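You operate a simulated robot arm through the tools that you are given. There is no shell and no other tool.

Carry out the task below with a simulated robot arm. There is one attempt and no reset: what you move stays moved.

JOB
Start skid one up: close VENT, open INLET, heater on, STEP ONE by the card.
Fine: first stand the bucket on the low blue ring under spout two; close VENT before INLET opens; the heater, INLET and STEP ONE stay on and the vessel stays under pressure; touch nothing hot with a bare hand; dry hands at switches and plugs.

Only the result counts: the job must be done as asked and must still hold three seconds after the hand-in. Knocking over, shifting, dropping, spilling or breaking anything else fails it.

ROBOT AND FRAMES
A 7-joint arm with a two-finger parallel gripper on a trunk, on a base that drives. Base frame: it is fixed to the floor where the robot stands at the start and does not move with it; the origin is under the middle of the robot, x ahead of it, y to its left, z up. Units: cm, degrees, N and s.
With the tool pointing down near the work surface it reaches from about 30 to 72 cm from the robot's upright axis, wherever it stands. Its first joint turns from -166.0 to 166.0 degrees. Places, roughly: bypass valve of skid one [70, 140, 130]; heater button of skid one [80, 40, 120]; inlet valve of skid one [70, 50, 110]; outlet valve of skid one [70, 110, 130]; return valve of skid one [70, 180, 130]; sample valve of skid one [70, 180, 110]; something [50, 40, 30]; start button of skid one [80, 40, 110]; step one valve of skid one [70, 120, 110]; step two valve of skid one [70, 160, 110]; stop button of skid one [80, 40, 110]; valve of spout one of skid one [70, 210, 60]; valve of spout two of skid one [70, 60, 60]; vent valve of skid one [70, 80, 110]. Payload 3.43 kg.
The tool frame sits at the grasp point between the pads (the TCP): z along the fingers, y along the line on which they close. The tips reach 3.4 cm beyond it. The gripper opens to 12.8 cm. The fingers are 2.4 cm wide and 1.2 cm thick; the gripper's body (4.8 by 13 cm) begins 9.6 cm behind the TCP.
Orientation is that of the tool frame in the base frame, as a unit quaternion [x, y, z, w]. With the fingers straight down and closing along the base's y, the tool's x points along the base's -x, its y along +y and its z along -z.

CONTROLS
- The arm moves only by the tool play_rows. Its argument "series" is a list of rows, each an object of numbers (a shift or turn left out is 0, a gripper value left out holds the last): "dx", "dy", "dz": the shift along the base's x, y, z in units of 150 mm (1.0 is 150 mm); "wx", "wy", "wz": the turn, a rotation vector about the base's x, y, z in units of 60 degrees (1.0 is 60 degrees); "fingers": the closure in counts, from 0 (fully open) to 255 (shut). In form: [{"dx": .., "dy": .., "dz": .., "wx": .., "wy": .., "wz": .., "fingers": ..}, ...]. A call has 1 to 20 rows; each row is the pose to reach, as a shift and turn from the pose commanded when the call began. A call with a number of a shift or a turn outside -1 to 1 is refused whole. A row lasts 0.2 s, in which the tool goes at most 5 cm and 8.6 degrees; a call with a longer step from one row to the next is refused whole, and so is a gripper value outside its range. Where a pose cannot be reached the arm comes as near as it can. A force on the tool above 90 N (or 10 N above the force at the start of the call, whichever is more), or a blocked arm, ends the call early, and 0.2 s more pass. The fingers move at their own pace (about 10.8 cm/s each) and stop on an object; they squeeze with about 21 N. The grip force told is the motor's: it shows also when the fingers shut on nothing. Time passes only in rows, and 0.2 s behind the last, so rows that repeat a pose let the fingers close. It gives the time, the measured TCP pose, the force on the tool (base axes), the opening and the grip force at its end, in the units of the frame above (readings bear some noise), with the torque about the TCP (base axes, N m) and any sound that the robot's microphone picked up.
- Cameras (640 x 400 px; columns grow to the right, rows downward): "scene" is now at [0.01, 13.9, 149.54]; the picture's right is [-0.01, -1.00, 0.00], its down [-0.50, 0.01, -0.87] and it looks along [0.87, -0.01, -0.50] (base axes); focal length 235 px, centre (320, 200). "wrist" rides on the gripper at [7.6, -1.1, -16] in the tool frame; the picture's right is [0.15, 0.99, 0.00], its down [-0.88, 0.13, -0.46] and it looks along [-0.45, 0.07, 0.89] (tool axes); focal length 234 px, centre (320, 200). There is no depth. A picture from a camera that has moved, and an enlarged one, comes with that camera's place and axes in the base frame and with its lens.
- capture(camera): a new picture of that camera. The clock stands still meanwhile.
- move_column(by): slides the trunk up (or, below 0, down) by that many cm; the arm and the scene camera ride with it, the base frame stays. It gives what a move gives, with no picture.
- base_move(legs): drives the robot by 1 to 6 legs, each [ahead, left, turn to the left] in cm, cm and degrees, along the robot's own axes; the way and the turn of a leg run together, so that a leg with both is an arc; at most 150 cm and 180 degrees a leg. The arm and the cameras ride along, it lands a little off, and it stops where it bumps. It gives what a move gives.
- aim_head(pan, tilt): turns the head with the scene camera to pan (to the left, within 86 degrees either way) and tilt (down, from -29 to 69), counted from straight ahead of the robot. It gives what a move gives.
- close_up(camera, box): a new picture of the part [left, top, right, bottom] of that camera's present view, enlarged. The clock stands still meanwhile.
- job_done(): hands the job in; it is judged then, once.

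Nothing tells you exact positions but the pictures and the camera data. Unless the task says otherwise, let go and move clear before handing in.

The tools are called by a JSON object that holds its "fn" and its "kwargs". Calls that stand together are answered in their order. play_rows: Moves the arm, as the interface text tells. Its arguments: {"type":"object","properties":{"series":{"type":"array"}},"required":["series"]} The other tools are called the same way: move_column (by) slides the trunk up or down; base_move (legs) drives the base; aim_head (pan, tilt) turns the head that bears the scene camera; capture (camera) takes a picture; close_up (camera, box) takes an enlarged picture of a part of a camera's view; job_done () hands the job in.

At the start:

```text
time_s: 0.0
eef_pos: [33.94, 25.27, 140.36]
tcp_rot: [0.0, 1.0, 0.0, 0.0]
force: [0.1, 0.7, -0.1]
ft_torque: [-0.01, 0.01, 0.02]
width: 12.79
finger_force: 0.1
trunk travel left (down, up): [-19.3, 13.2]
robot x, y, heading: [0.0, -0.1, 0.1]
head pan, tilt: [-0.6, 30.0]
```

scene: 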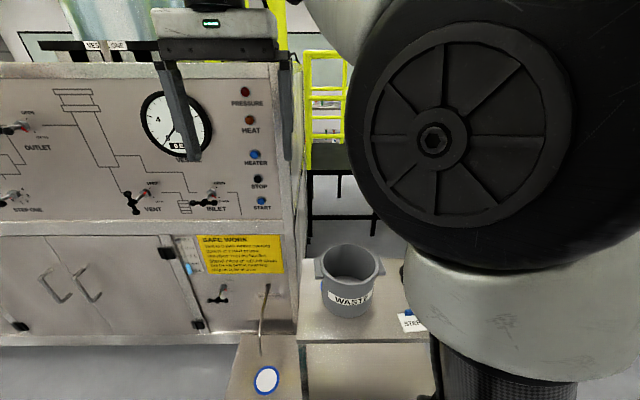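
wrist: 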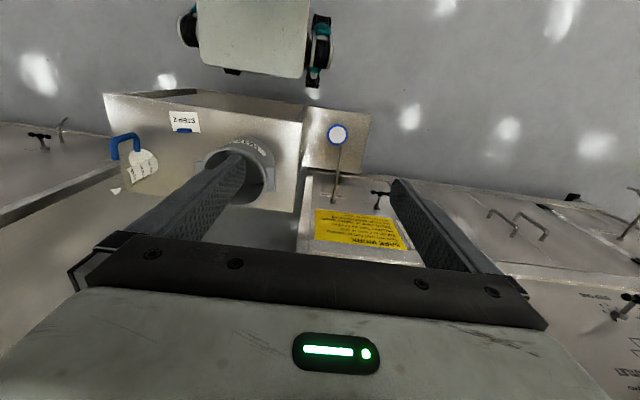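

I see the skid panel ahead-left, a gray WASTE bucket on a side stand, a blue ring on a low table, and cards. I'll look closer at the labels, cards and sign first.

{"fn": "close_up", "kwargs": {"camera": "scene", "box": [0, 60, 310, 230]}}

{"fn": "close_up", "kwargs": {"camera": "scene", "box": [180, 220, 440, 400]}}

{"fn": "close_up", "kwargs": {"camera": "wrist", "box": [90, 80, 410, 260]}}

{"fn": "close_up", "kwargs": {"camera": "scene", "box": [190, 230, 290, 290]}}

```text
2.06 times, centred on (155, 145) of scene
camera zoom: at [0.01, 13.9, 149.54], right [-0.01, -1.0, 0.0], down [-0.5, 0.01, -0.87], along [0.87, -0.01, -0.5], focal length 484 px, centre (661, 314)
```

zoom: 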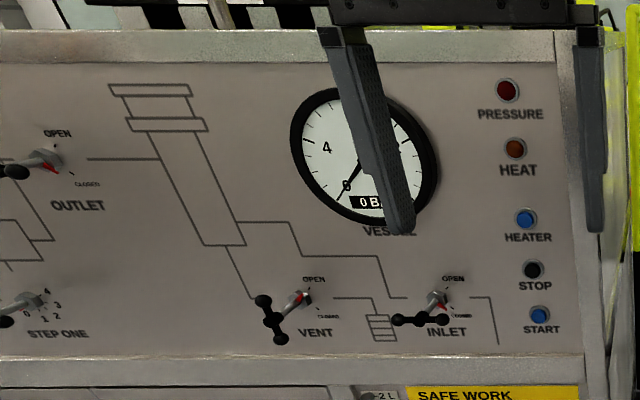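

```text
2.22 times, centred on (310, 310) of scene
camera zoom: at [0.01, 13.9, 149.54], right [-0.01, -1.0, 0.0], down [-0.5, 0.01, -0.87], along [0.87, -0.01, -0.5], focal length 522 px, centre (342, -44)
```

zoom: 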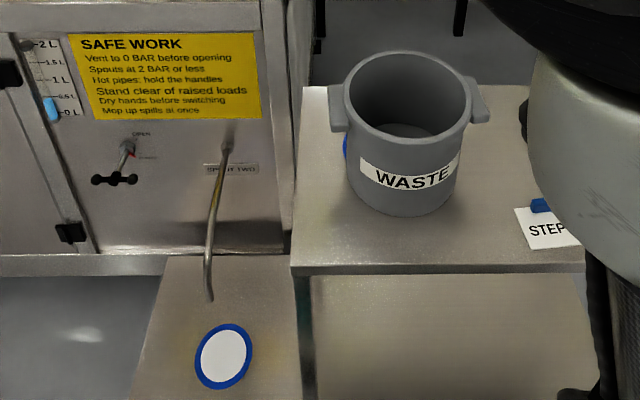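

```text
2.00 times, centred on (250, 170) of wrist
camera zoom: at [26.33, 24.21, 156.17], right [-0.15, 0.99, 0.0], down [0.88, 0.13, 0.46], along [0.45, 0.07, -0.89], focal length 468 px, centre (460, 260)
```

zoom: 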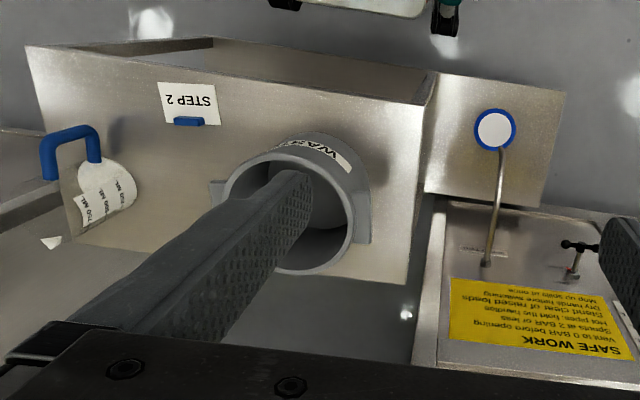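

```text
6.40 times, centred on (240, 260) of scene
camera zoom: at [0.01, 13.9, 149.54], right [-0.01, -1.0, 0.0], down [-0.5, 0.01, -0.87], along [0.87, -0.01, -0.5], focal length 1502 px, centre (832, -184)
```

zoom: 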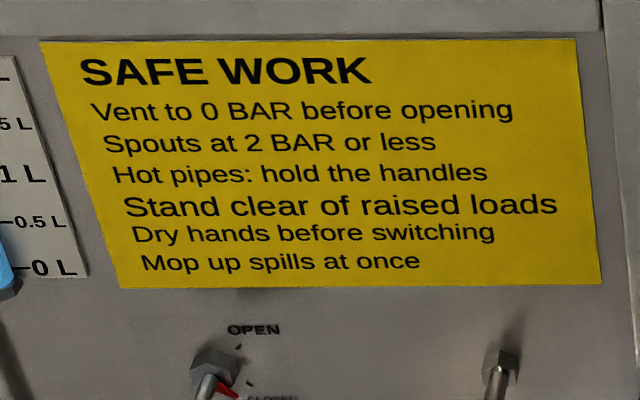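

I'll look around with the head to find the step card and the rest of the skid.

{"fn": "aim_head", "kwargs": {"pan": 60, "tilt": 20}}

{"fn": "capture", "kwargs": {"camera": "scene"}}

{"fn": "aim_head", "kwargs": {"pan": -50, "tilt": 40}}

{"fn": "capture", "kwargs": {"camera": "scene"}}

{"fn": "aim_head", "kwargs": {"pan": 30, "tilt": 0}}

{"fn": "capture", "kwargs": {"camera": "scene"}}

{"fn": "aim_head", "kwargs": {"pan": -10, "tilt": 65}}

{"fn": "capture", "kwargs": {"camera": "scene"}}

```text
time_s: 1.3
eef_pos: [33.93, 25.32, 140.37]
tcp_rot: [0.0, 1.0, 0.0, 0.0]
force: [0.4, 0.0, -0.1]
ft_torque: [0.0, 0.01, 0.01]
width: 12.8
finger_force: 0.0
trunk travel left (down, up): [-19.3, 13.2]
robot x, y, heading: [-0.22, 0.01, 0.0]
head pan, tilt: [60.0, 20.0]
```

```text
taken
camera scene: at [-4.37, 22.05, 151.15], right [0.87, -0.5, 0.0], down [-0.17, -0.3, -0.94], along [0.47, 0.81, -0.34], focal length 235 px, centre (320, 200)
```

scene: 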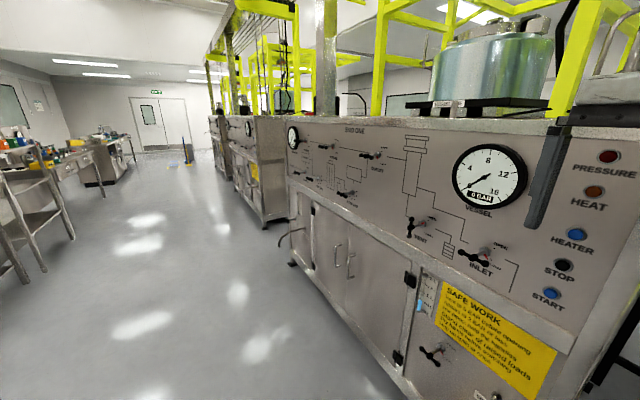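

```text
time_s: 3.2
eef_pos: [33.96, 25.18, 140.31]
tcp_rot: [0.0, 1.0, 0.0, 0.0]
force: [-0.4, -0.2, 0.1]
ft_torque: [0.0, 0.0, -0.02]
width: 12.78
finger_force: 0.1
trunk travel left (down, up): [-19.3, 13.2]
robot x, y, heading: [-0.3, -0.25, -0.2]
head pan, tilt: [-50.0, 40.0]
```

```text
taken
camera scene: at [-3.56, 7.48, 148.01], right [-0.77, -0.64, 0.0], down [-0.41, 0.49, -0.77], along [0.49, -0.59, -0.64], focal length 235 px, centre (320, 200)
```

scene: 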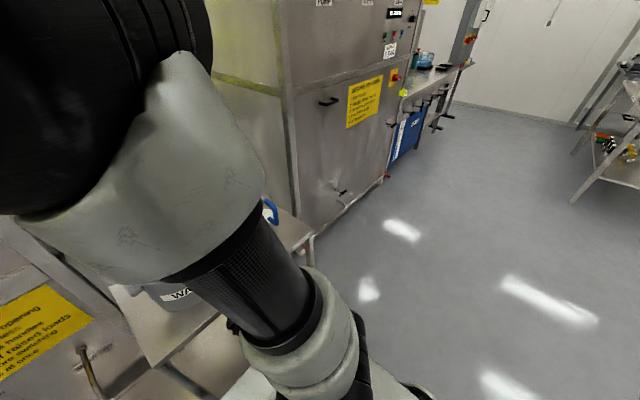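

```text
time_s: 4.7
eef_pos: [33.86, 25.34, 140.3]
tcp_rot: [-0.001, 1.0, 0.001, 0.0]
force: [0.5, -0.5, -0.1]
ft_torque: [-0.01, 0.04, 0.03]
width: 12.8
finger_force: 0.0
trunk travel left (down, up): [-19.3, 13.2]
robot x, y, heading: [0.0, 0.29, 0.1]
head pan, tilt: [30.0, 0.0]
```

```text
taken
camera scene: at [-1.23, 18.49, 154.38], right [0.5, -0.87, 0.0], down [0.0, 0.0, -1.0], along [0.87, 0.5, 0.0], focal length 235 px, centre (320, 200)
```

scene: 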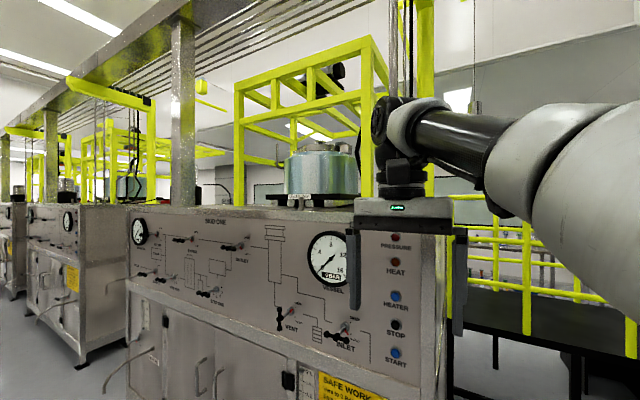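

```text
time_s: 6.1
eef_pos: [33.99, 25.14, 140.2]
tcp_rot: [0.002, 1.0, 0.0, -0.001]
force: [0.2, -0.2, 0.3]
ft_torque: [0.0, 0.02, 0.04]
width: 12.81
finger_force: 0.1
trunk travel left (down, up): [-19.3, 13.2]
robot x, y, heading: [0.08, -0.07, -0.1]
head pan, tilt: [-10.0, 65.0]
```

```text
taken
camera scene: at [-1.96, 13.42, 145.8], right [-0.08, -1.0, 0.0], down [-0.83, 0.07, -0.56], along [0.55, -0.04, -0.83], focal length 235 px, centre (320, 200)
```

scene: 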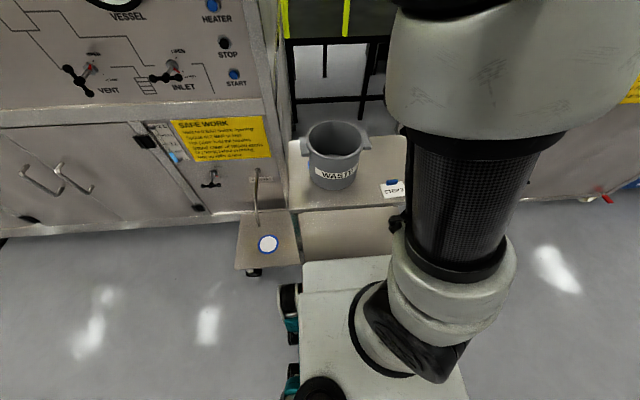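

The card on the bench seems to read "STEP 2"; the STEP ONE dial has marks 0–4. I'll zoom in on it, the spouts and the dial.

{"fn": "close_up", "kwargs": {"camera": "scene", "box": [370, 170, 420, 202]}}

{"fn": "close_up", "kwargs": {"camera": "scene", "box": [220, 110, 380, 280]}}

{"fn": "close_up", "kwargs": {"camera": "wrist", "box": [100, 100, 220, 200]}}

{"fn": "aim_head", "kwargs": {"pan": 55, "tilt": 15}}

{"fn": "close_up", "kwargs": {"camera": "scene", "box": [260, 100, 420, 200]}}

{"fn": "close_up", "kwargs": {"camera": "scene", "box": [380, 120, 640, 290]}}

```text
12.50 times, centred on (395, 186) of scene
camera zoom: at [-1.96, 13.42, 145.8], right [-0.08, -1.0, 0.0], down [-0.83, 0.07, -0.56], along [0.55, -0.04, -0.83], focal length 2933 px, centre (-618, 375)
```

zoom: 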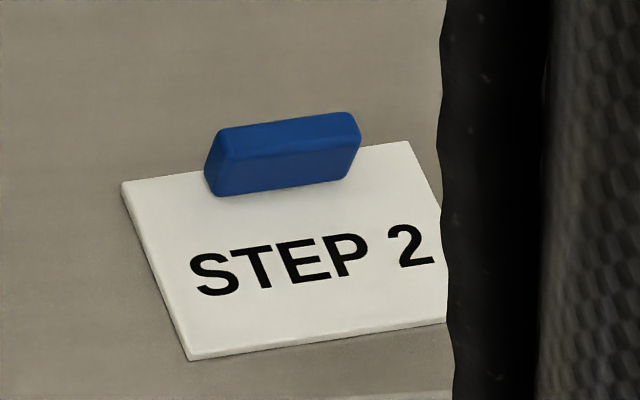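

```text
2.35 times, centred on (300, 195) of scene
camera zoom: at [-1.96, 13.42, 145.8], right [-0.08, -1.0, 0.0], down [-0.83, 0.07, -0.56], along [0.55, -0.04, -0.83], focal length 552 px, centre (367, 212)
```

zoom: 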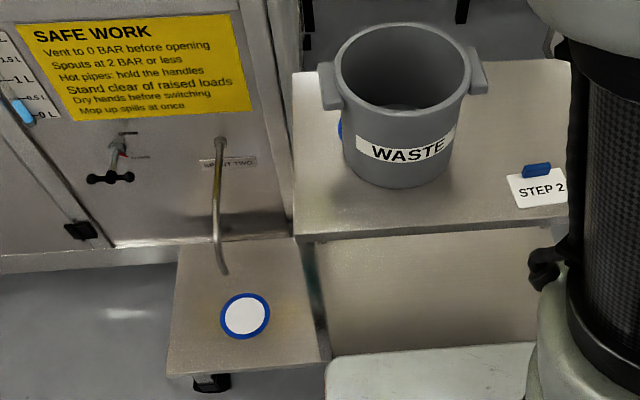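

```text
4.00 times, centred on (160, 150) of wrist
camera zoom: at [26.49, 24.21, 156.06], right [-0.14, 0.99, 0.0], down [0.88, 0.13, 0.45], along [0.45, 0.06, -0.89], focal length 937 px, centre (960, 400)
```

zoom: 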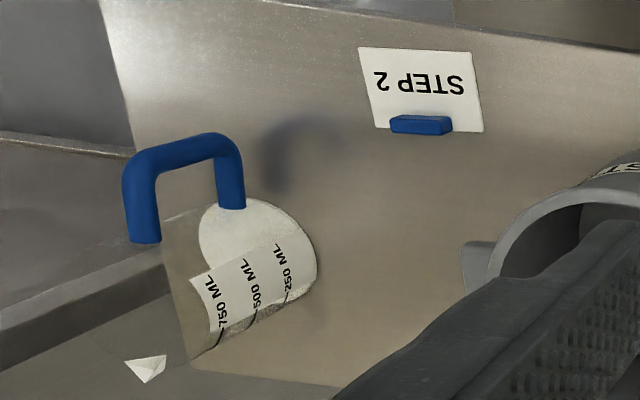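

```text
time_s: 7.4
eef_pos: [34.06, 25.41, 140.47]
tcp_rot: [0.0, 1.0, 0.0, 0.0]
force: [-0.3, -0.5, -0.6]
ft_torque: [0.02, -0.01, 0.02]
width: 12.8
finger_force: 0.1
trunk travel left (down, up): [-19.3, 13.2]
robot x, y, heading: [-0.14, -0.12, 0.3]
head pan, tilt: [55.0, 15.0]
```

```text
4.00 times, centred on (340, 150) of scene
camera zoom: at [-3.67, 21.64, 151.96], right [0.82, -0.57, 0.0], down [-0.15, -0.21, -0.97], along [0.55, 0.79, -0.26], focal length 939 px, centre (240, 400)
```

zoom: 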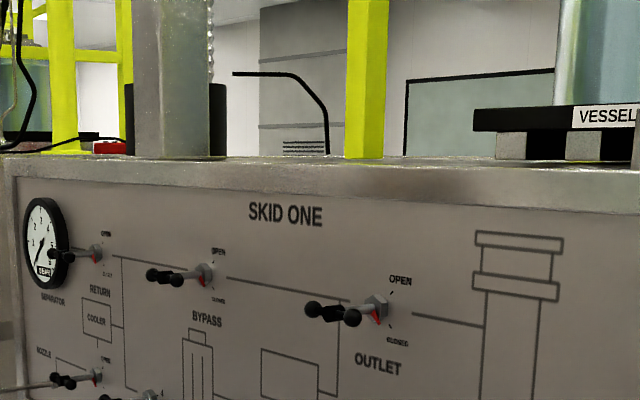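

```text
2.35 times, centred on (510, 205) of scene
camera zoom: at [-3.67, 21.64, 151.96], right [0.82, -0.57, 0.0], down [-0.15, -0.21, -0.97], along [0.55, 0.79, -0.26], focal length 552 px, centre (-127, 188)
```

zoom: 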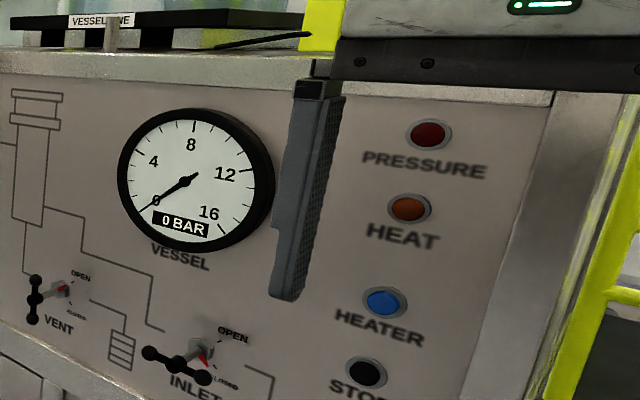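

The card clearly reads "STEP 2", so STEP ONE goes to 2. The bucket's rim is around [55, 4, 94], the low ring around [50, 37.5, 31] with the spout tip about z 52. Next I move the wrist camera over the bucket to see its handles.

{"fn": "play_rows", "kwargs": {"series": [{"dx": 0.13, "dy": -0.16, "dz": -0.1}, {"dx": 0.26, "dy": -0.32, "dz": -0.2}, {"dx": 0.39, "dy": -0.48, "dz": -0.3}, {"dx": 0.52, "dy": -0.64, "dz": -0.4}, {"dx": 0.65, "dy": -0.8, "dz": -0.5}, {"dx": 0.78, "dy": -0.96, "dz": -0.6}, {"dx": 0.78, "dy": -0.96, "dz": -0.8}, {"dx": 0.78, "dy": -0.96, "dz": -1.0}, {"dx": 0.78, "dy": -0.96, "dz": -1.0}]}}

{"fn": "capture", "kwargs": {"camera": "wrist"}}

{"fn": "aim_head", "kwargs": {"pan": 0, "tilt": 45}}

{"fn": "capture", "kwargs": {"camera": "scene"}}

```text
time_s: 9.4
eef_pos: [45.6, 10.95, 125.49]
tcp_rot: [0.001, 1.0, 0.001, 0.0]
force: [0.8, 0.0, -0.9]
ft_torque: [0.0, 0.0, -0.02]
width: 12.79
finger_force: 0.1
trunk travel left (down, up): [-19.3, 13.2]
robot x, y, heading: [0.11, -0.26, -0.0]
head pan, tilt: [55.0, 15.0]
```

```text
taken
camera wrist: at [38.07, 9.83, 141.25], right [-0.15, 0.99, 0.0], down [0.88, 0.13, 0.46], along [0.45, 0.07, -0.89], focal length 234 px, centre (320, 200)
```

wrist: 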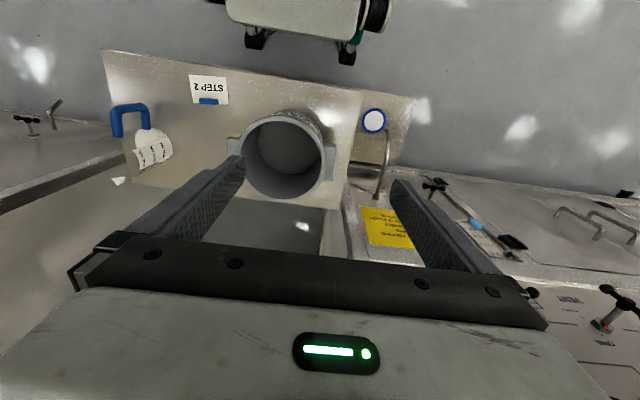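

```text
time_s: 10.7
eef_pos: [45.64, 10.89, 125.43]
tcp_rot: [0.001, 1.0, 0.0, 0.0]
force: [-0.4, -0.1, 0.0]
ft_torque: [-0.02, 0.02, -0.05]
width: 12.79
finger_force: 0.0
trunk travel left (down, up): [-19.3, 13.2]
robot x, y, heading: [-0.33, 0.05, -0.0]
head pan, tilt: [0.0, 45.0]
```

```text
taken
camera scene: at [-0.9, 14.0, 147.29], right [0.0, -1.0, 0.0], down [-0.71, 0.0, -0.71], along [0.71, 0.0, -0.71], focal length 235 px, centre (320, 200)
```

scene: 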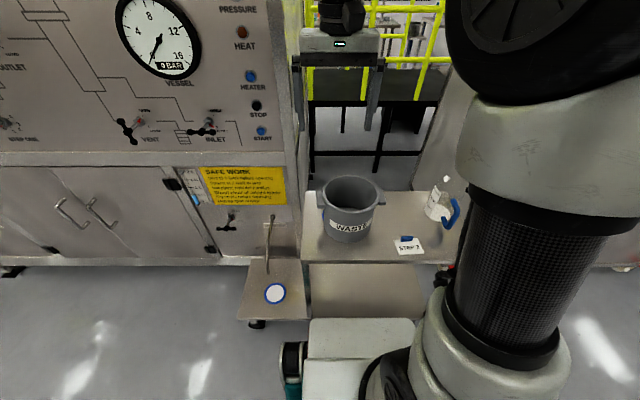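

I see the bucket's two side ears along y. I'll zoom in for its shape.

{"fn": "close_up", "kwargs": {"camera": "wrist", "box": [210, 90, 370, 220]}}

{"fn": "close_up", "kwargs": {"camera": "scene", "box": [230, 165, 470, 335]}}

{"fn": "close_up", "kwargs": {"camera": "scene", "box": [300, 165, 400, 255]}}

```text
3.08 times, centred on (290, 155) of wrist
camera zoom: at [38.07, 9.85, 141.27], right [-0.15, 0.99, 0.0], down [0.88, 0.13, 0.46], along [0.45, 0.07, -0.89], focal length 720 px, centre (412, 338)
```

zoom: 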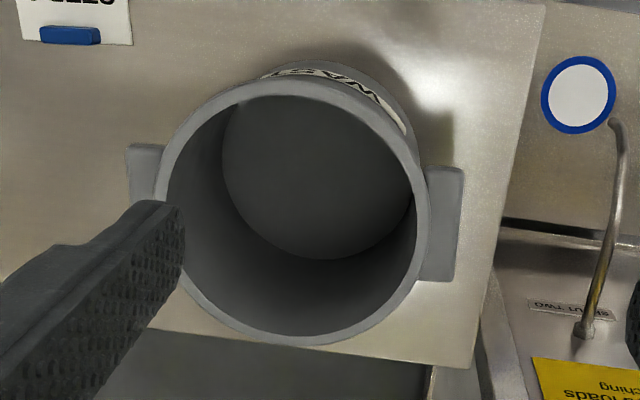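

```text
2.35 times, centred on (350, 250) of scene
camera zoom: at [-0.9, 14.0, 147.29], right [0.0, -1.0, 0.0], down [-0.71, 0.0, -0.71], along [0.71, 0.0, -0.71], focal length 552 px, centre (249, 82)
```

zoom: 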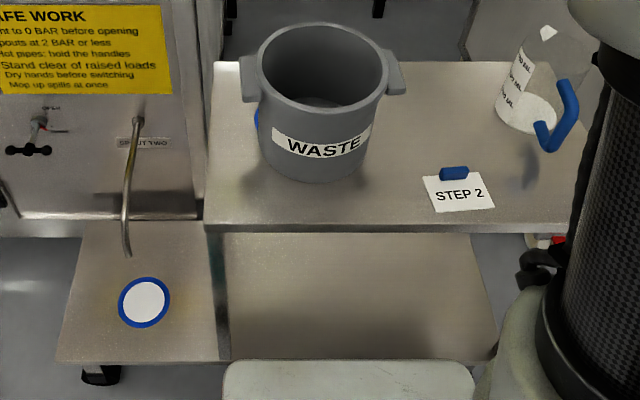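

```text
4.44 times, centred on (350, 210) of scene
camera zoom: at [-0.9, 14.0, 147.29], right [0.0, -1.0, 0.0], down [-0.71, 0.0, -0.71], along [0.71, 0.0, -0.71], focal length 1043 px, centre (187, 156)
```

zoom: 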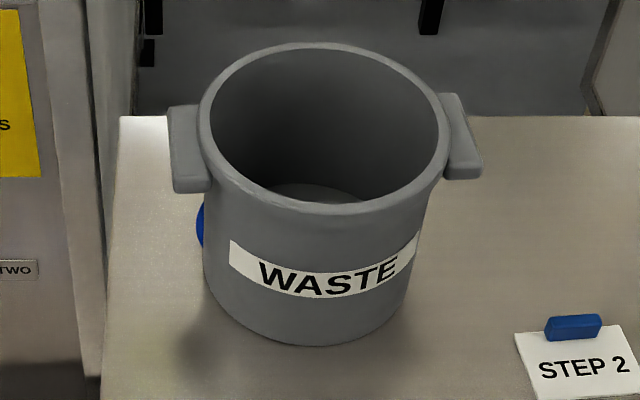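

The bucket is about 17.6 cm wide, rim z≈97, centre about [52.5, 4.5], standing at z≈82. I'll grip its front wall with the fingers closing along x, so I turn the tool 90° and come above the front rim.

{"fn": "play_rows", "kwargs": {"series": [{"wz": 0.125, "dy": -0.07, "dz": -0.05}, {"wz": 0.25, "dy": -0.14, "dz": -0.1}, {"wz": 0.375, "dy": -0.21, "dz": -0.15}, {"wz": 0.5, "dy": -0.28, "dz": -0.2}, {"wz": 0.625, "dy": -0.35, "dz": -0.25}, {"wz": 0.75, "dy": -0.43, "dz": -0.3}, {"wz": 0.75, "dy": -0.43, "dz": -0.3}]}}

{"fn": "play_rows", "kwargs": {"series": [{"wz": 0.125, "dx": -0.02}, {"wz": 0.25, "dx": -0.04}, {"wz": 0.375, "dx": -0.06}, {"wz": 0.5, "dx": -0.08}, {"wz": 0.625, "dx": -0.1}, {"wz": 0.75, "dx": -0.1}, {"wz": 0.75, "dx": -0.1}]}}

{"fn": "capture", "kwargs": {"camera": "wrist"}}

{"fn": "capture", "kwargs": {"camera": "scene"}}

```text
time_s: 12.3
eef_pos: [45.65, 4.42, 120.87]
tcp_rot: [-0.383, 0.924, 0.0, 0.001]
force: [0.4, 0.3, 0.3]
ft_torque: [-0.01, 0.0, 0.03]
width: 12.79
finger_force: 0.0
trunk travel left (down, up): [-19.3, 13.2]
robot x, y, heading: [0.02, 0.2, -0.2]
head pan, tilt: [0.0, 45.0]
```

```text
time_s: 13.9
eef_pos: [44.08, 4.43, 120.98]
tcp_rot: [0.708, -0.707, 0.0, 0.0]
force: [-0.7, 0.5, 0.1]
ft_torque: [0.0, 0.0, 0.01]
width: 12.79
finger_force: 0.1
trunk travel left (down, up): [-19.3, 13.2]
robot x, y, heading: [0.03, 0.17, -0.1]
head pan, tilt: [0.0, 45.0]
```

```text
taken
camera wrist: at [45.2, -3.12, 136.66], right [-0.99, -0.15, 0.0], down [-0.13, 0.88, 0.46], along [-0.07, 0.45, -0.89], focal length 234 px, centre (320, 200)
```

wrist: 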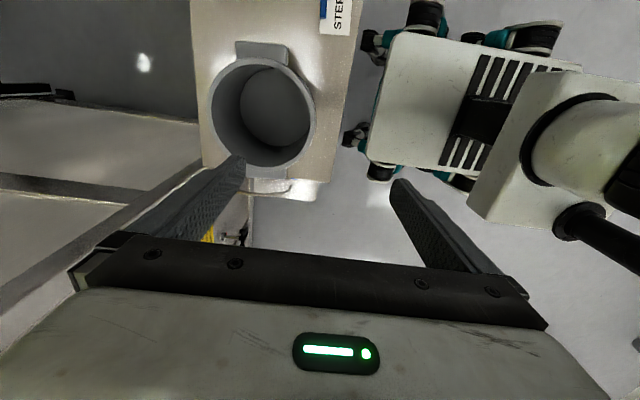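

```text
taken
camera scene: at [-0.9, 13.99, 147.28], right [0.0, -1.0, 0.0], down [-0.71, 0.0, -0.71], along [0.71, 0.0, -0.71], focal length 235 px, centre (320, 200)
```

scene: 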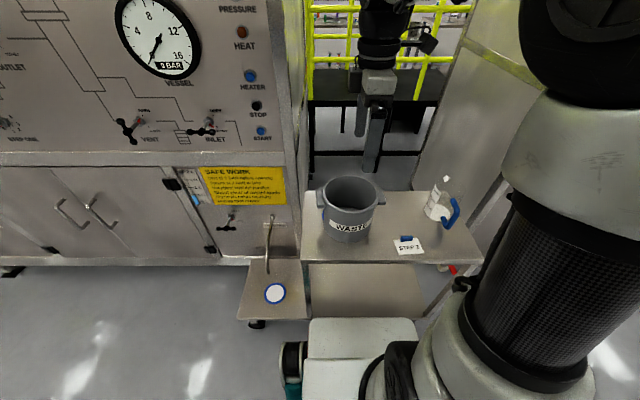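

The rim now measures centre about [53.6, 4], radius 8.5, so the front wall is at x≈45.5. I'll lower to just above the rim with the fingers partly closed and check.

{"fn": "play_rows", "kwargs": {"series": [{"dx": 0.03, "dz": -0.25, "fingers": 120}, {"dx": 0.06, "dz": -0.5}, {"dx": 0.1, "dy": -0.03, "dz": -0.75}, {"dx": 0.1, "dy": -0.03, "dz": -1.0}, {"dx": 0.1, "dy": -0.03, "dz": -1.0}]}}

{"fn": "capture", "kwargs": {"camera": "wrist"}}

{"fn": "close_up", "kwargs": {"camera": "scene", "box": [280, 70, 440, 260]}}

```text
time_s: 15.1
eef_pos: [45.59, 3.91, 105.76]
tcp_rot: [0.707, -0.707, 0.0, 0.001]
force: [-0.2, -0.6, 0.2]
ft_torque: [-0.02, -0.03, 0.03]
width: 6.76
finger_force: 0.1
trunk travel left (down, up): [-19.3, 13.2]
robot x, y, heading: [-0.01, 0.11, -0.1]
head pan, tilt: [0.0, 45.0]
```

```text
taken
camera wrist: at [46.66, -3.62, 121.54], right [-0.99, -0.15, 0.0], down [-0.13, 0.88, 0.46], along [-0.07, 0.45, -0.89], focal length 234 px, centre (320, 200)
```

wrist: 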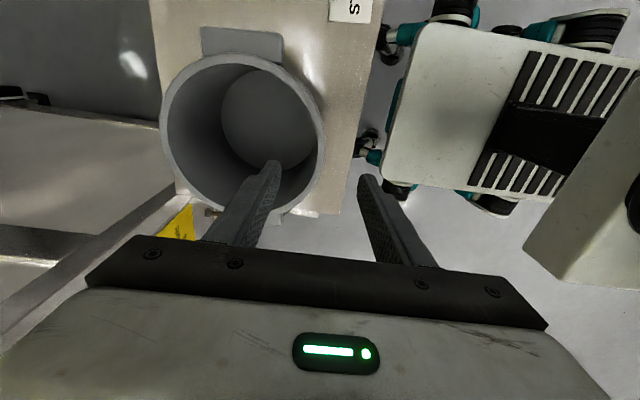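

```text
2.11 times, centred on (360, 165) of scene
camera zoom: at [-0.89, 13.99, 147.29], right [0.0, -1.0, 0.0], down [-0.71, 0.0, -0.71], along [0.71, 0.0, -0.71], focal length 494 px, centre (236, 274)
```

zoom: 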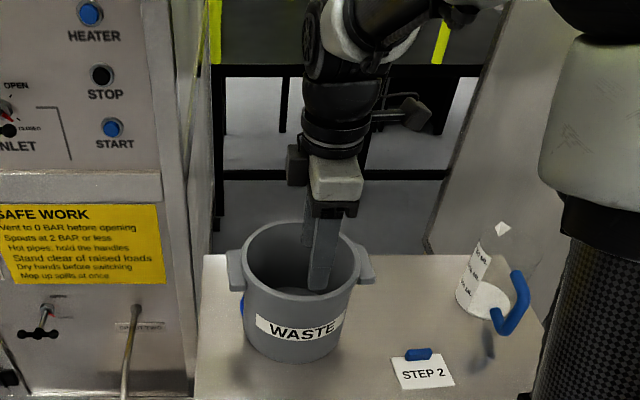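

The fingers straddle the front wall (about x 46). I'll go down to 1 cm below the rim and close.

{"fn": "play_rows", "kwargs": {"series": [{"dx": 0.03, "dz": -0.2}, {"dx": 0.03, "dz": -0.4}, {"dx": 0.03, "dz": -0.55}, {"dx": 0.03, "dz": -0.65}, {"dx": 0.03, "dz": -0.65}]}}

{"fn": "capture", "kwargs": {"camera": "wrist"}}

{"fn": "close_up", "kwargs": {"camera": "scene", "box": [280, 70, 440, 260]}}

```text
time_s: 16.3
eef_pos: [46.02, 3.74, 96.13]
tcp_rot: [-0.707, 0.707, 0.0, 0.001]
force: [-0.2, 0.5, 0.4]
ft_torque: [0.01, 0.02, -0.02]
width: 6.78
finger_force: 0.1
trunk travel left (down, up): [-19.3, 13.2]
robot x, y, heading: [0.3, -0.12, 0.0]
head pan, tilt: [0.0, 45.0]
```

```text
taken
camera wrist: at [47.11, -3.65, 111.87], right [-0.99, -0.15, 0.0], down [-0.13, 0.88, 0.46], along [-0.07, 0.45, -0.89], focal length 234 px, centre (320, 200)
```

wrist: 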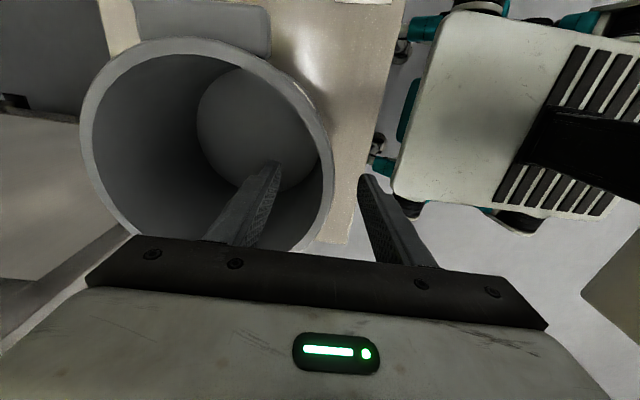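

```text
2.11 times, centred on (360, 165) of scene
camera zoom: at [-0.89, 13.99, 147.28], right [0.0, -1.0, 0.0], down [-0.71, 0.0, -0.71], along [0.71, 0.0, -0.71], focal length 494 px, centre (236, 274)
```

zoom: 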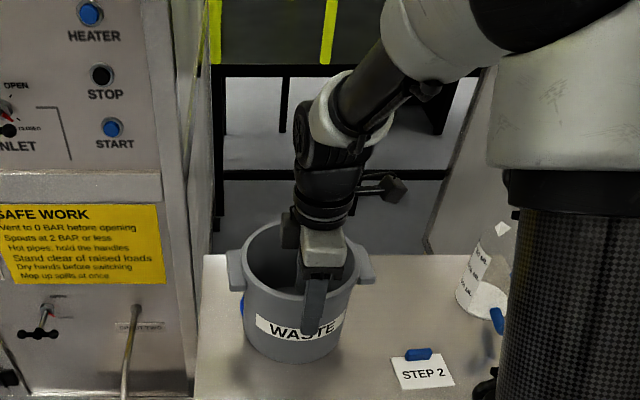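

Fingers straddle the front wall as wanted. Closing now.

{"fn": "play_rows", "kwargs": {"series": [{"fingers": 255}, {"fingers": 255}, {"fingers": 255}, {"fingers": 255}]}}

{"fn": "play_rows", "kwargs": {"series": [{"dz": 0.05}, {"dz": 0.1}, {"dz": 0.15}, {"dz": 0.2}, {"dz": 0.2}]}}

{"fn": "capture", "kwargs": {"camera": "wrist"}}

{"fn": "close_up", "kwargs": {"camera": "scene", "box": [280, 70, 440, 260]}}

```text
time_s: 17.3
eef_pos: [45.95, 3.9, 96.03]
tcp_rot: [-0.707, 0.708, 0.0, 0.0]
force: [0.9, -1.0, 0.7]
ft_torque: [0.18, -0.03, -0.12]
width: 0.15
finger_force: 21.1
trunk travel left (down, up): [-19.3, 13.2]
robot x, y, heading: [0.02, 0.22, 0.2]
head pan, tilt: [0.0, 45.0]
```

```text
time_s: 18.5
eef_pos: [46.2, 4.02, 99.13]
tcp_rot: [-0.707, 0.707, 0.0, 0.0]
force: [-0.1, -0.8, -4.5]
ft_torque: [0.02, 0.41, 0.01]
width: 0.15
finger_force: 20.7
trunk travel left (down, up): [-19.3, 13.2]
robot x, y, heading: [0.11, 0.38, -0.1]
head pan, tilt: [0.0, 45.0]
```

```text
taken
camera wrist: at [47.24, -3.55, 114.91], right [-0.99, -0.15, 0.0], down [-0.13, 0.88, 0.46], along [-0.07, 0.45, -0.89], focal length 234 px, centre (320, 200)
```

wrist: 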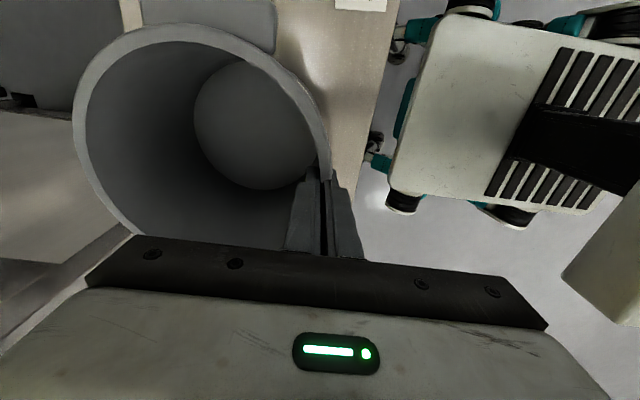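

```text
2.11 times, centred on (360, 165) of scene
camera zoom: at [-0.87, 13.99, 147.28], right [0.0, -1.0, 0.0], down [-0.71, 0.0, -0.71], along [0.71, 0.0, -0.71], focal length 494 px, centre (236, 274)
```

zoom: 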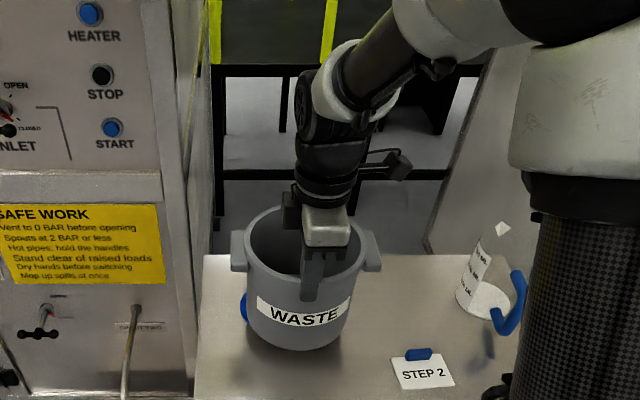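

The bucket is held (≈0.46 kg) and hangs level. I'll lift a bit more and measure the ring and spout closely.

{"fn": "play_rows", "kwargs": {"series": [{"dz": 0.15}, {"dz": 0.3}, {"dz": 0.45}, {"dz": 0.6}, {"dz": 0.6}]}}

{"fn": "aim_head", "kwargs": {"pan": 25, "tilt": 55}}

{"fn": "capture", "kwargs": {"camera": "scene"}}

{"fn": "close_up", "kwargs": {"camera": "scene", "box": [250, 130, 410, 230]}}

```text
time_s: 19.7
eef_pos: [46.31, 3.97, 108.07]
tcp_rot: [-0.707, 0.707, 0.0, 0.0]
force: [-0.1, 0.2, -4.1]
ft_torque: [0.06, 0.42, -0.01]
width: 0.17
finger_force: 20.9
trunk travel left (down, up): [-19.3, 13.2]
robot x, y, heading: [0.02, 0.1, -0.2]
head pan, tilt: [0.0, 45.0]
```

```text
time_s: 20.6
eef_pos: [46.21, 4.02, 108.15]
tcp_rot: [-0.707, 0.707, 0.001, -0.001]
force: [0.0, 0.4, -5.5]
ft_torque: [0.03, 0.44, -0.03]
width: 0.16
finger_force: 21.5
trunk travel left (down, up): [-19.3, 13.2]
robot x, y, heading: [0.06, 0.06, -0.0]
head pan, tilt: [25.0, 55.0]
```

```text
taken
camera scene: at [-2.46, 17.04, 145.94], right [0.42, -0.91, 0.0], down [-0.74, -0.35, -0.57], along [0.52, 0.24, -0.82], focal length 235 px, centre (320, 200)
```

scene: 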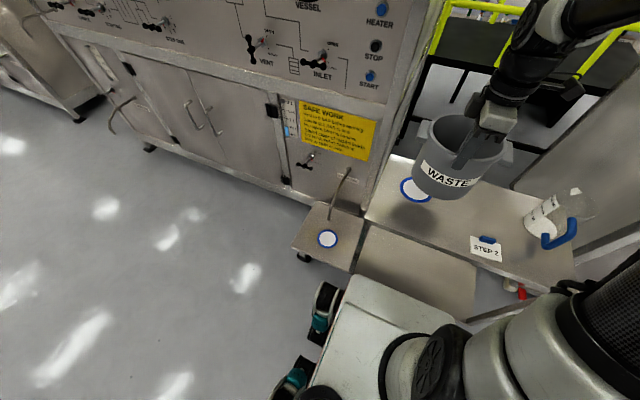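

```text
4.00 times, centred on (330, 180) of scene
camera zoom: at [-2.46, 17.04, 145.94], right [0.42, -0.91, 0.0], down [-0.74, -0.35, -0.57], along [0.52, 0.24, -0.82], focal length 939 px, centre (280, 280)
```

zoom: 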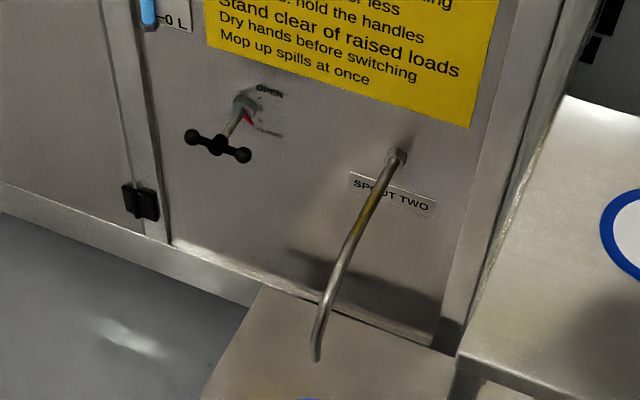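

Ring centre ≈ [49.6, 37.4, 30.5]; spout tip ≈ [50.5, 37.5, 49], so the bucket has to slide in low from the front. I'll carry it left and in front of the spout first.

{"fn": "play_rows", "kwargs": {"series": [{"dx": -0.06, "dy": 0.08}, {"dx": -0.18, "dy": 0.26}, {"dx": -0.33, "dy": 0.48}, {"dx": -0.48, "dy": 0.7}, {"dx": -0.6, "dy": 0.9}, {"dx": -0.65, "dy": 1.0}, {"dx": -0.65, "dy": 1.0}]}}

{"fn": "play_rows", "kwargs": {"series": [{"dx": -0.06, "dy": 0.08}, {"dx": -0.16, "dy": 0.26}, {"dx": -0.28, "dy": 0.48}, {"dx": -0.4, "dy": 0.7}, {"dx": -0.5, "dy": 0.9}, {"dx": -0.55, "dy": 1.0}, {"dx": -0.57, "dy": 1.0}]}}

{"fn": "play_rows", "kwargs": {"series": [{"dy": 0.08, "dz": -0.08}, {"dy": 0.16, "dz": -0.28}, {"dy": 0.22, "dz": -0.5}, {"dy": 0.22, "dz": -0.75}, {"dy": 0.22, "dz": -0.93}, {"dy": 0.22, "dz": -1.0}, {"dy": 0.22, "dz": -1.0}]}}

{"fn": "capture", "kwargs": {"camera": "wrist"}}

{"fn": "capture", "kwargs": {"camera": "scene"}}

```text
time_s: 22.2
eef_pos: [36.45, 19.03, 108.26]
tcp_rot: [0.707, -0.707, 0.0, 0.001]
force: [-0.3, 0.3, -4.6]
ft_torque: [-0.01, 0.39, 0.02]
width: 0.16
finger_force: 20.8
trunk travel left (down, up): [-19.3, 13.2]
robot x, y, heading: [0.21, -0.03, 0.2]
head pan, tilt: [25.0, 55.0]
```

```text
time_s: 23.8
eef_pos: [27.86, 34.07, 108.04]
tcp_rot: [0.707, -0.707, 0.0, 0.0]
force: [0.5, 0.2, -3.7]
ft_torque: [0.02, 0.39, 0.01]
width: 0.16
finger_force: 21.2
trunk travel left (down, up): [-19.3, 13.2]
robot x, y, heading: [0.09, -0.14, 0.0]
head pan, tilt: [25.0, 55.0]
```

```text
time_s: 25.4
eef_pos: [27.71, 37.29, 93.16]
tcp_rot: [0.707, -0.707, 0.001, 0.0]
force: [0.9, -0.1, -4.8]
ft_torque: [0.02, 0.41, 0.01]
width: 0.16
finger_force: 21.1
trunk travel left (down, up): [-19.3, 13.2]
robot x, y, heading: [-0.35, -0.16, -0.1]
head pan, tilt: [25.0, 55.0]
```

```text
taken
camera wrist: at [28.83, 29.78, 108.97], right [-0.99, -0.15, 0.0], down [-0.13, 0.88, 0.46], along [-0.07, 0.45, -0.89], focal length 234 px, centre (320, 200)
```

wrist: 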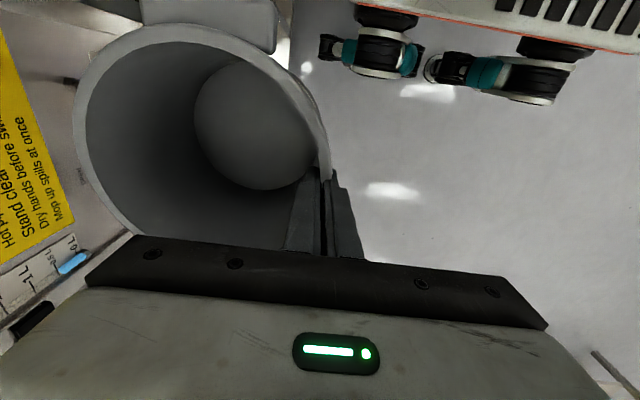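

```text
taken
camera scene: at [-2.47, 17.06, 145.94], right [0.42, -0.91, 0.0], down [-0.74, -0.35, -0.57], along [0.52, 0.24, -0.82], focal length 235 px, centre (320, 200)
```

scene: 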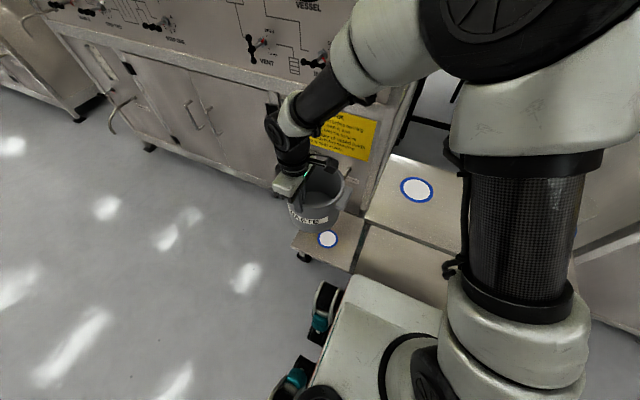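

All good; now I lower the trunk fully, which takes the bucket down with it.

{"fn": "move_column", "kwargs": {"by": -19}}

{"fn": "play_rows", "kwargs": {"series": [{"dz": -0.1}, {"dz": -0.3}, {"dz": -0.55}, {"dz": -0.8}, {"dz": -0.95}, {"dz": -1.0}, {"dz": -1.0}]}}

{"fn": "capture", "kwargs": {"camera": "wrist"}}

{"fn": "capture", "kwargs": {"camera": "scene"}}

```text
time_s: 27.4
eef_pos: [27.76, 37.31, 74.25]
tcp_rot: [0.707, -0.707, 0.0, 0.0]
force: [0.1, 0.0, -5.5]
ft_torque: [0.04, 0.39, 0.03]
width: 0.16
finger_force: 21.2
trunk travel left (down, up): [-0.3, 32.2]
robot x, y, heading: [-0.29, -0.12, 0.1]
head pan, tilt: [25.0, 55.0]
```

```text
time_s: 29.1
eef_pos: [27.79, 37.39, 59.28]
tcp_rot: [0.707, -0.707, 0.0, 0.0]
force: [1.2, -0.1, -5.2]
ft_torque: [0.01, 0.39, 0.03]
width: 0.15
finger_force: 20.7
trunk travel left (down, up): [-0.3, 32.2]
robot x, y, heading: [-0.11, 0.25, -0.2]
head pan, tilt: [25.0, 55.0]
```

```text
taken
camera wrist: at [28.88, 29.83, 75.06], right [-0.99, -0.15, 0.0], down [-0.13, 0.88, 0.46], along [-0.07, 0.45, -0.89], focal length 234 px, centre (320, 200)
```

wrist: 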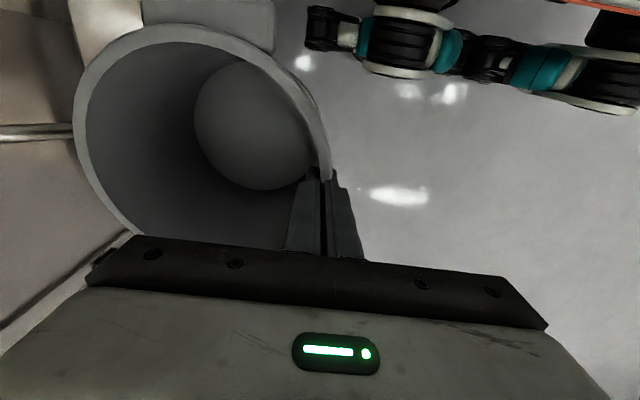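

```text
taken
camera scene: at [-2.48, 17.06, 126.94], right [0.42, -0.91, 0.0], down [-0.74, -0.35, -0.57], along [0.52, 0.24, -0.82], focal length 235 px, centre (320, 200)
```

scene: 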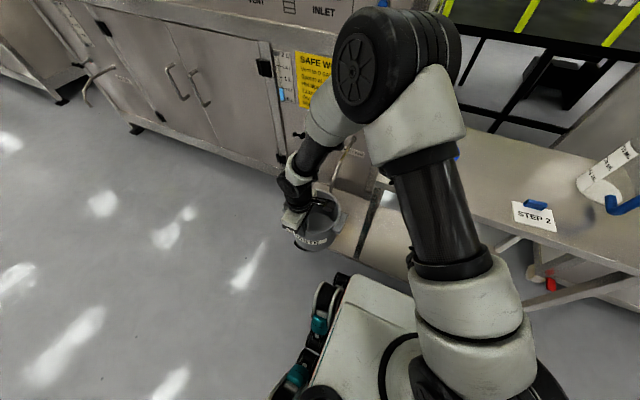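

I'll look at spout versus bucket before going further down.

{"fn": "close_up", "kwargs": {"camera": "scene", "box": [260, 110, 420, 270]}}

{"fn": "close_up", "kwargs": {"camera": "wrist", "box": [0, 0, 160, 240]}}

```text
2.50 times, centred on (340, 190) of scene
camera zoom: at [-2.48, 17.06, 126.94], right [0.42, -0.91, 0.0], down [-0.74, -0.35, -0.57], along [0.52, 0.24, -0.82], focal length 587 px, centre (270, 225)
```

zoom: 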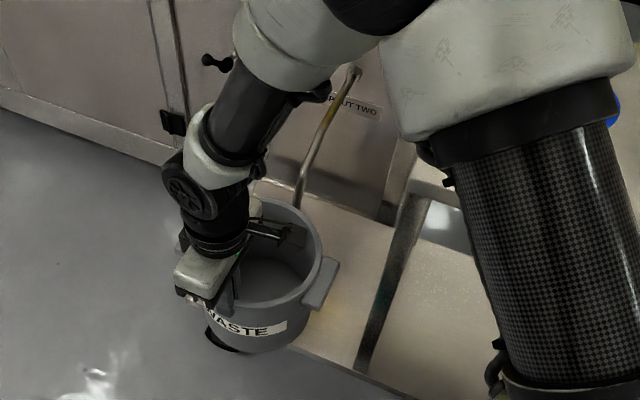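

```text
1.67 times, centred on (80, 120) of wrist
camera zoom: at [28.88, 29.83, 75.06], right [-0.99, -0.15, 0.0], down [-0.13, 0.88, 0.46], along [-0.07, 0.45, -0.89], focal length 390 px, centre (720, 333)
```

zoom: 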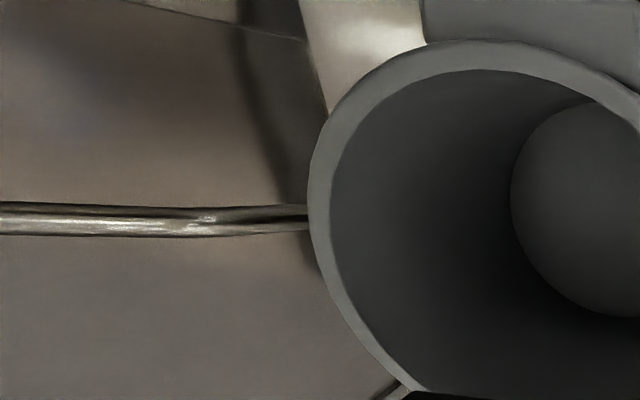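

Now down to just above table height, still in front of the spout.

{"fn": "play_rows", "kwargs": {"series": [{"dz": -0.1}, {"dz": -0.25}, {"dz": -0.45}, {"dz": -0.62}, {"dz": -0.74}, {"dz": -0.78}, {"dz": -0.78}]}}

{"fn": "capture", "kwargs": {"camera": "wrist"}}

{"fn": "capture", "kwargs": {"camera": "scene"}}

{"fn": "close_up", "kwargs": {"camera": "scene", "box": [260, 140, 420, 280]}}

```text
time_s: 30.6
eef_pos: [27.62, 37.41, 47.54]
tcp_rot: [-0.707, 0.707, -0.001, 0.0]
force: [0.0, 0.7, -5.4]
ft_torque: [-0.04, 0.41, 0.04]
width: 0.19
finger_force: 20.8
trunk travel left (down, up): [-0.3, 32.2]
robot x, y, heading: [0.11, -0.02, -0.1]
head pan, tilt: [25.0, 55.0]
```

```text
taken
camera wrist: at [28.78, 29.89, 63.34], right [-0.99, -0.15, 0.0], down [-0.13, 0.88, 0.46], along [-0.07, 0.45, -0.89], focal length 234 px, centre (320, 200)
```

wrist: 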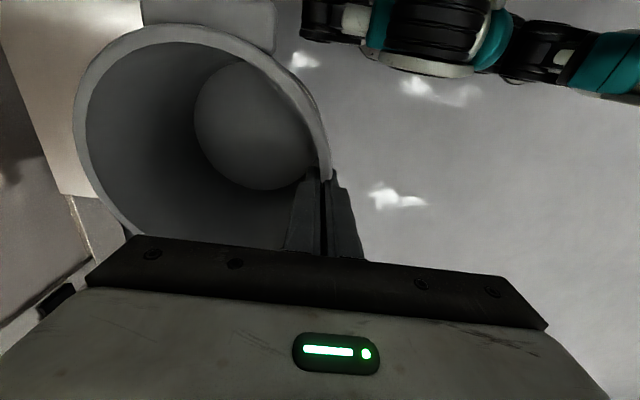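

```text
taken
camera scene: at [-2.48, 17.06, 126.94], right [0.42, -0.91, 0.0], down [-0.74, -0.35, -0.57], along [0.52, 0.24, -0.82], focal length 235 px, centre (320, 200)
```

scene: 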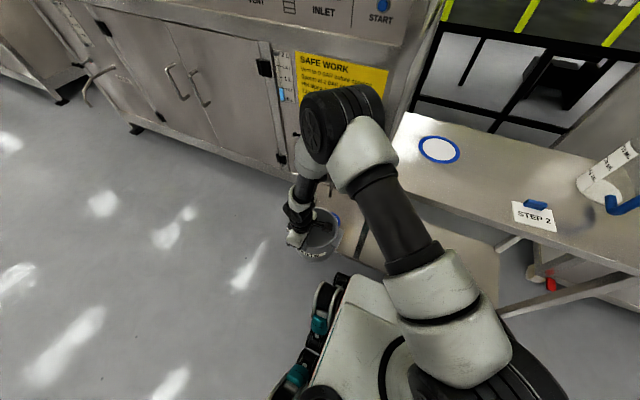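

```text
2.86 times, centred on (340, 210) of scene
camera zoom: at [-2.48, 17.06, 126.94], right [0.42, -0.91, 0.0], down [-0.74, -0.35, -0.57], along [0.52, 0.24, -0.82], focal length 670 px, centre (263, 171)
```

zoom: 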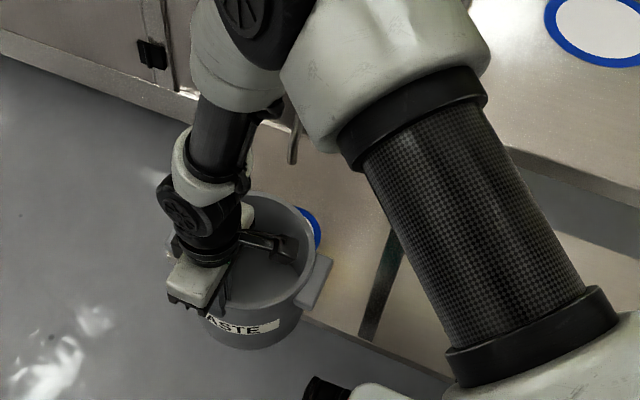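

My refined estimate: table z≈28, bucket about 18 cm tall, spout tip about [51, 37.4, 48], so clearance is small. I'll feel for the table with the back of the bucket to get its exact height.

{"fn": "play_rows", "kwargs": {"series": [{"dx": 0.08, "dz": -0.02}, {"dx": 0.16, "dz": -0.04}, {"dx": 0.16, "dz": -0.06}, {"dx": 0.16, "dz": -0.08}, {"dx": 0.16, "dz": -0.08}]}}

{"fn": "play_rows", "kwargs": {"series": [{"dz": -0.013}, {"dz": -0.027}, {"dz": -0.027}]}}

{"fn": "play_rows", "kwargs": {"series": [{"dz": -0.013}, {"dz": -0.027}, {"dz": -0.027}]}}

```text
time_s: 31.9
eef_pos: [30.09, 37.33, 46.21]
tcp_rot: [0.707, -0.707, 0.0, -0.001]
force: [0.4, 0.0, -4.9]
ft_torque: [0.03, 0.4, -0.02]
width: 0.13
finger_force: 21.0
trunk travel left (down, up): [-0.3, 32.2]
robot x, y, heading: [-0.45, 0.15, -0.0]
head pan, tilt: [25.0, 55.0]
```

```text
time_s: 32.6
eef_pos: [30.08, 37.31, 45.89]
tcp_rot: [-0.707, 0.707, 0.0, 0.0]
force: [-0.4, -0.2, -4.4]
ft_torque: [0.01, 0.4, 0.01]
width: 0.16
finger_force: 21.3
trunk travel left (down, up): [-0.3, 32.2]
robot x, y, heading: [0.11, 0.08, -0.1]
head pan, tilt: [25.0, 55.0]
```

```text
time_s: 33.5
eef_pos: [30.21, 37.24, 45.53]
tcp_rot: [0.707, -0.707, -0.001, -0.001]
force: [0.2, 0.4, -4.5]
ft_torque: [0.04, 0.41, 0.02]
width: 0.18
finger_force: 20.8
trunk travel left (down, up): [-0.3, 32.2]
robot x, y, heading: [0.04, -0.17, -0.0]
head pan, tilt: [25.0, 55.0]
```

Not touching yet; I keep lowering in small steps.

{"fn": "play_rows", "kwargs": {"series": [{"dz": -0.013}, {"dz": -0.027}, {"dz": -0.04}, {"dz": -0.04}]}}

{"fn": "play_rows", "kwargs": {"series": [{"dz": -0.013}, {"dz": -0.027}, {"dz": -0.04}, {"dz": -0.04}]}}

{"fn": "capture", "kwargs": {"camera": "scene"}}

{"fn": "close_up", "kwargs": {"camera": "scene", "box": [270, 150, 390, 270]}}

{"fn": "capture", "kwargs": {"camera": "wrist"}}

```text
time_s: 34.5
eef_pos: [30.18, 37.29, 44.98]
tcp_rot: [0.707, -0.707, 0.0, 0.0]
force: [0.2, 0.0, -5.1]
ft_torque: [0.0, 0.36, -0.01]
width: 0.17
finger_force: 20.8
trunk travel left (down, up): [-0.3, 32.2]
robot x, y, heading: [0.08, -0.16, -0.0]
head pan, tilt: [25.0, 55.0]
```

```text
time_s: 35.5
eef_pos: [30.12, 37.22, 44.44]
tcp_rot: [-0.707, 0.707, 0.0, 0.0]
force: [0.2, 0.0, -5.7]
ft_torque: [-0.01, 0.41, -0.04]
width: 0.17
finger_force: 21.0
trunk travel left (down, up): [-0.3, 32.2]
robot x, y, heading: [0.0, 0.09, 0.1]
head pan, tilt: [25.0, 55.0]
```

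```text
taken
camera scene: at [-2.48, 17.06, 126.94], right [0.42, -0.91, 0.0], down [-0.74, -0.35, -0.57], along [0.52, 0.24, -0.82], focal length 235 px, centre (320, 200)
```

scene: 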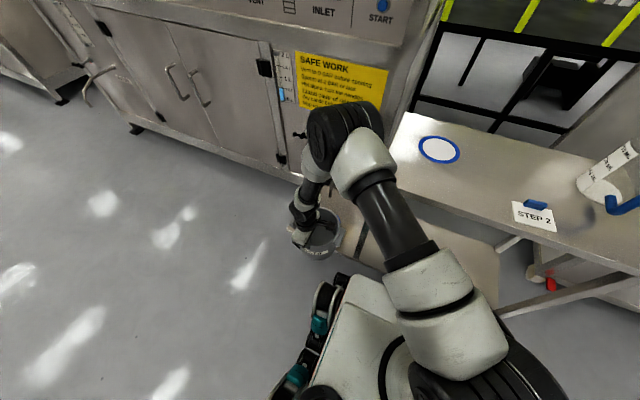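

```text
3.33 times, centred on (330, 210) of scene
camera zoom: at [-2.48, 17.06, 126.94], right [0.42, -0.91, 0.0], down [-0.74, -0.35, -0.57], along [0.52, 0.24, -0.82], focal length 782 px, centre (287, 167)
```

zoom: 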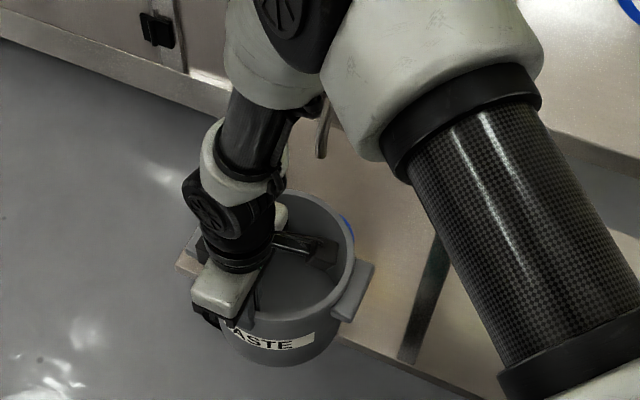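

```text
taken
camera wrist: at [31.22, 29.79, 60.17], right [-0.99, -0.15, 0.0], down [-0.13, 0.88, 0.46], along [-0.07, 0.45, -0.89], focal length 234 px, centre (320, 200)
```

wrist: 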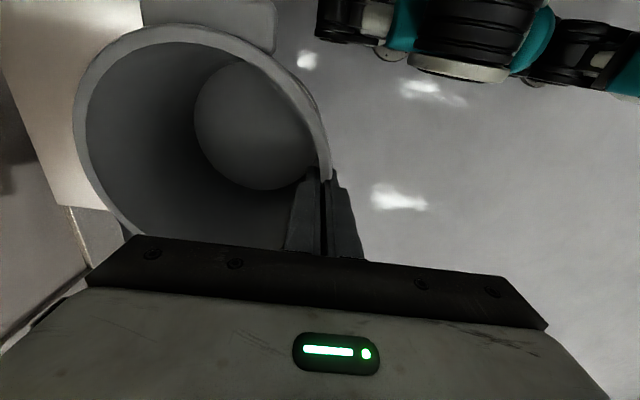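

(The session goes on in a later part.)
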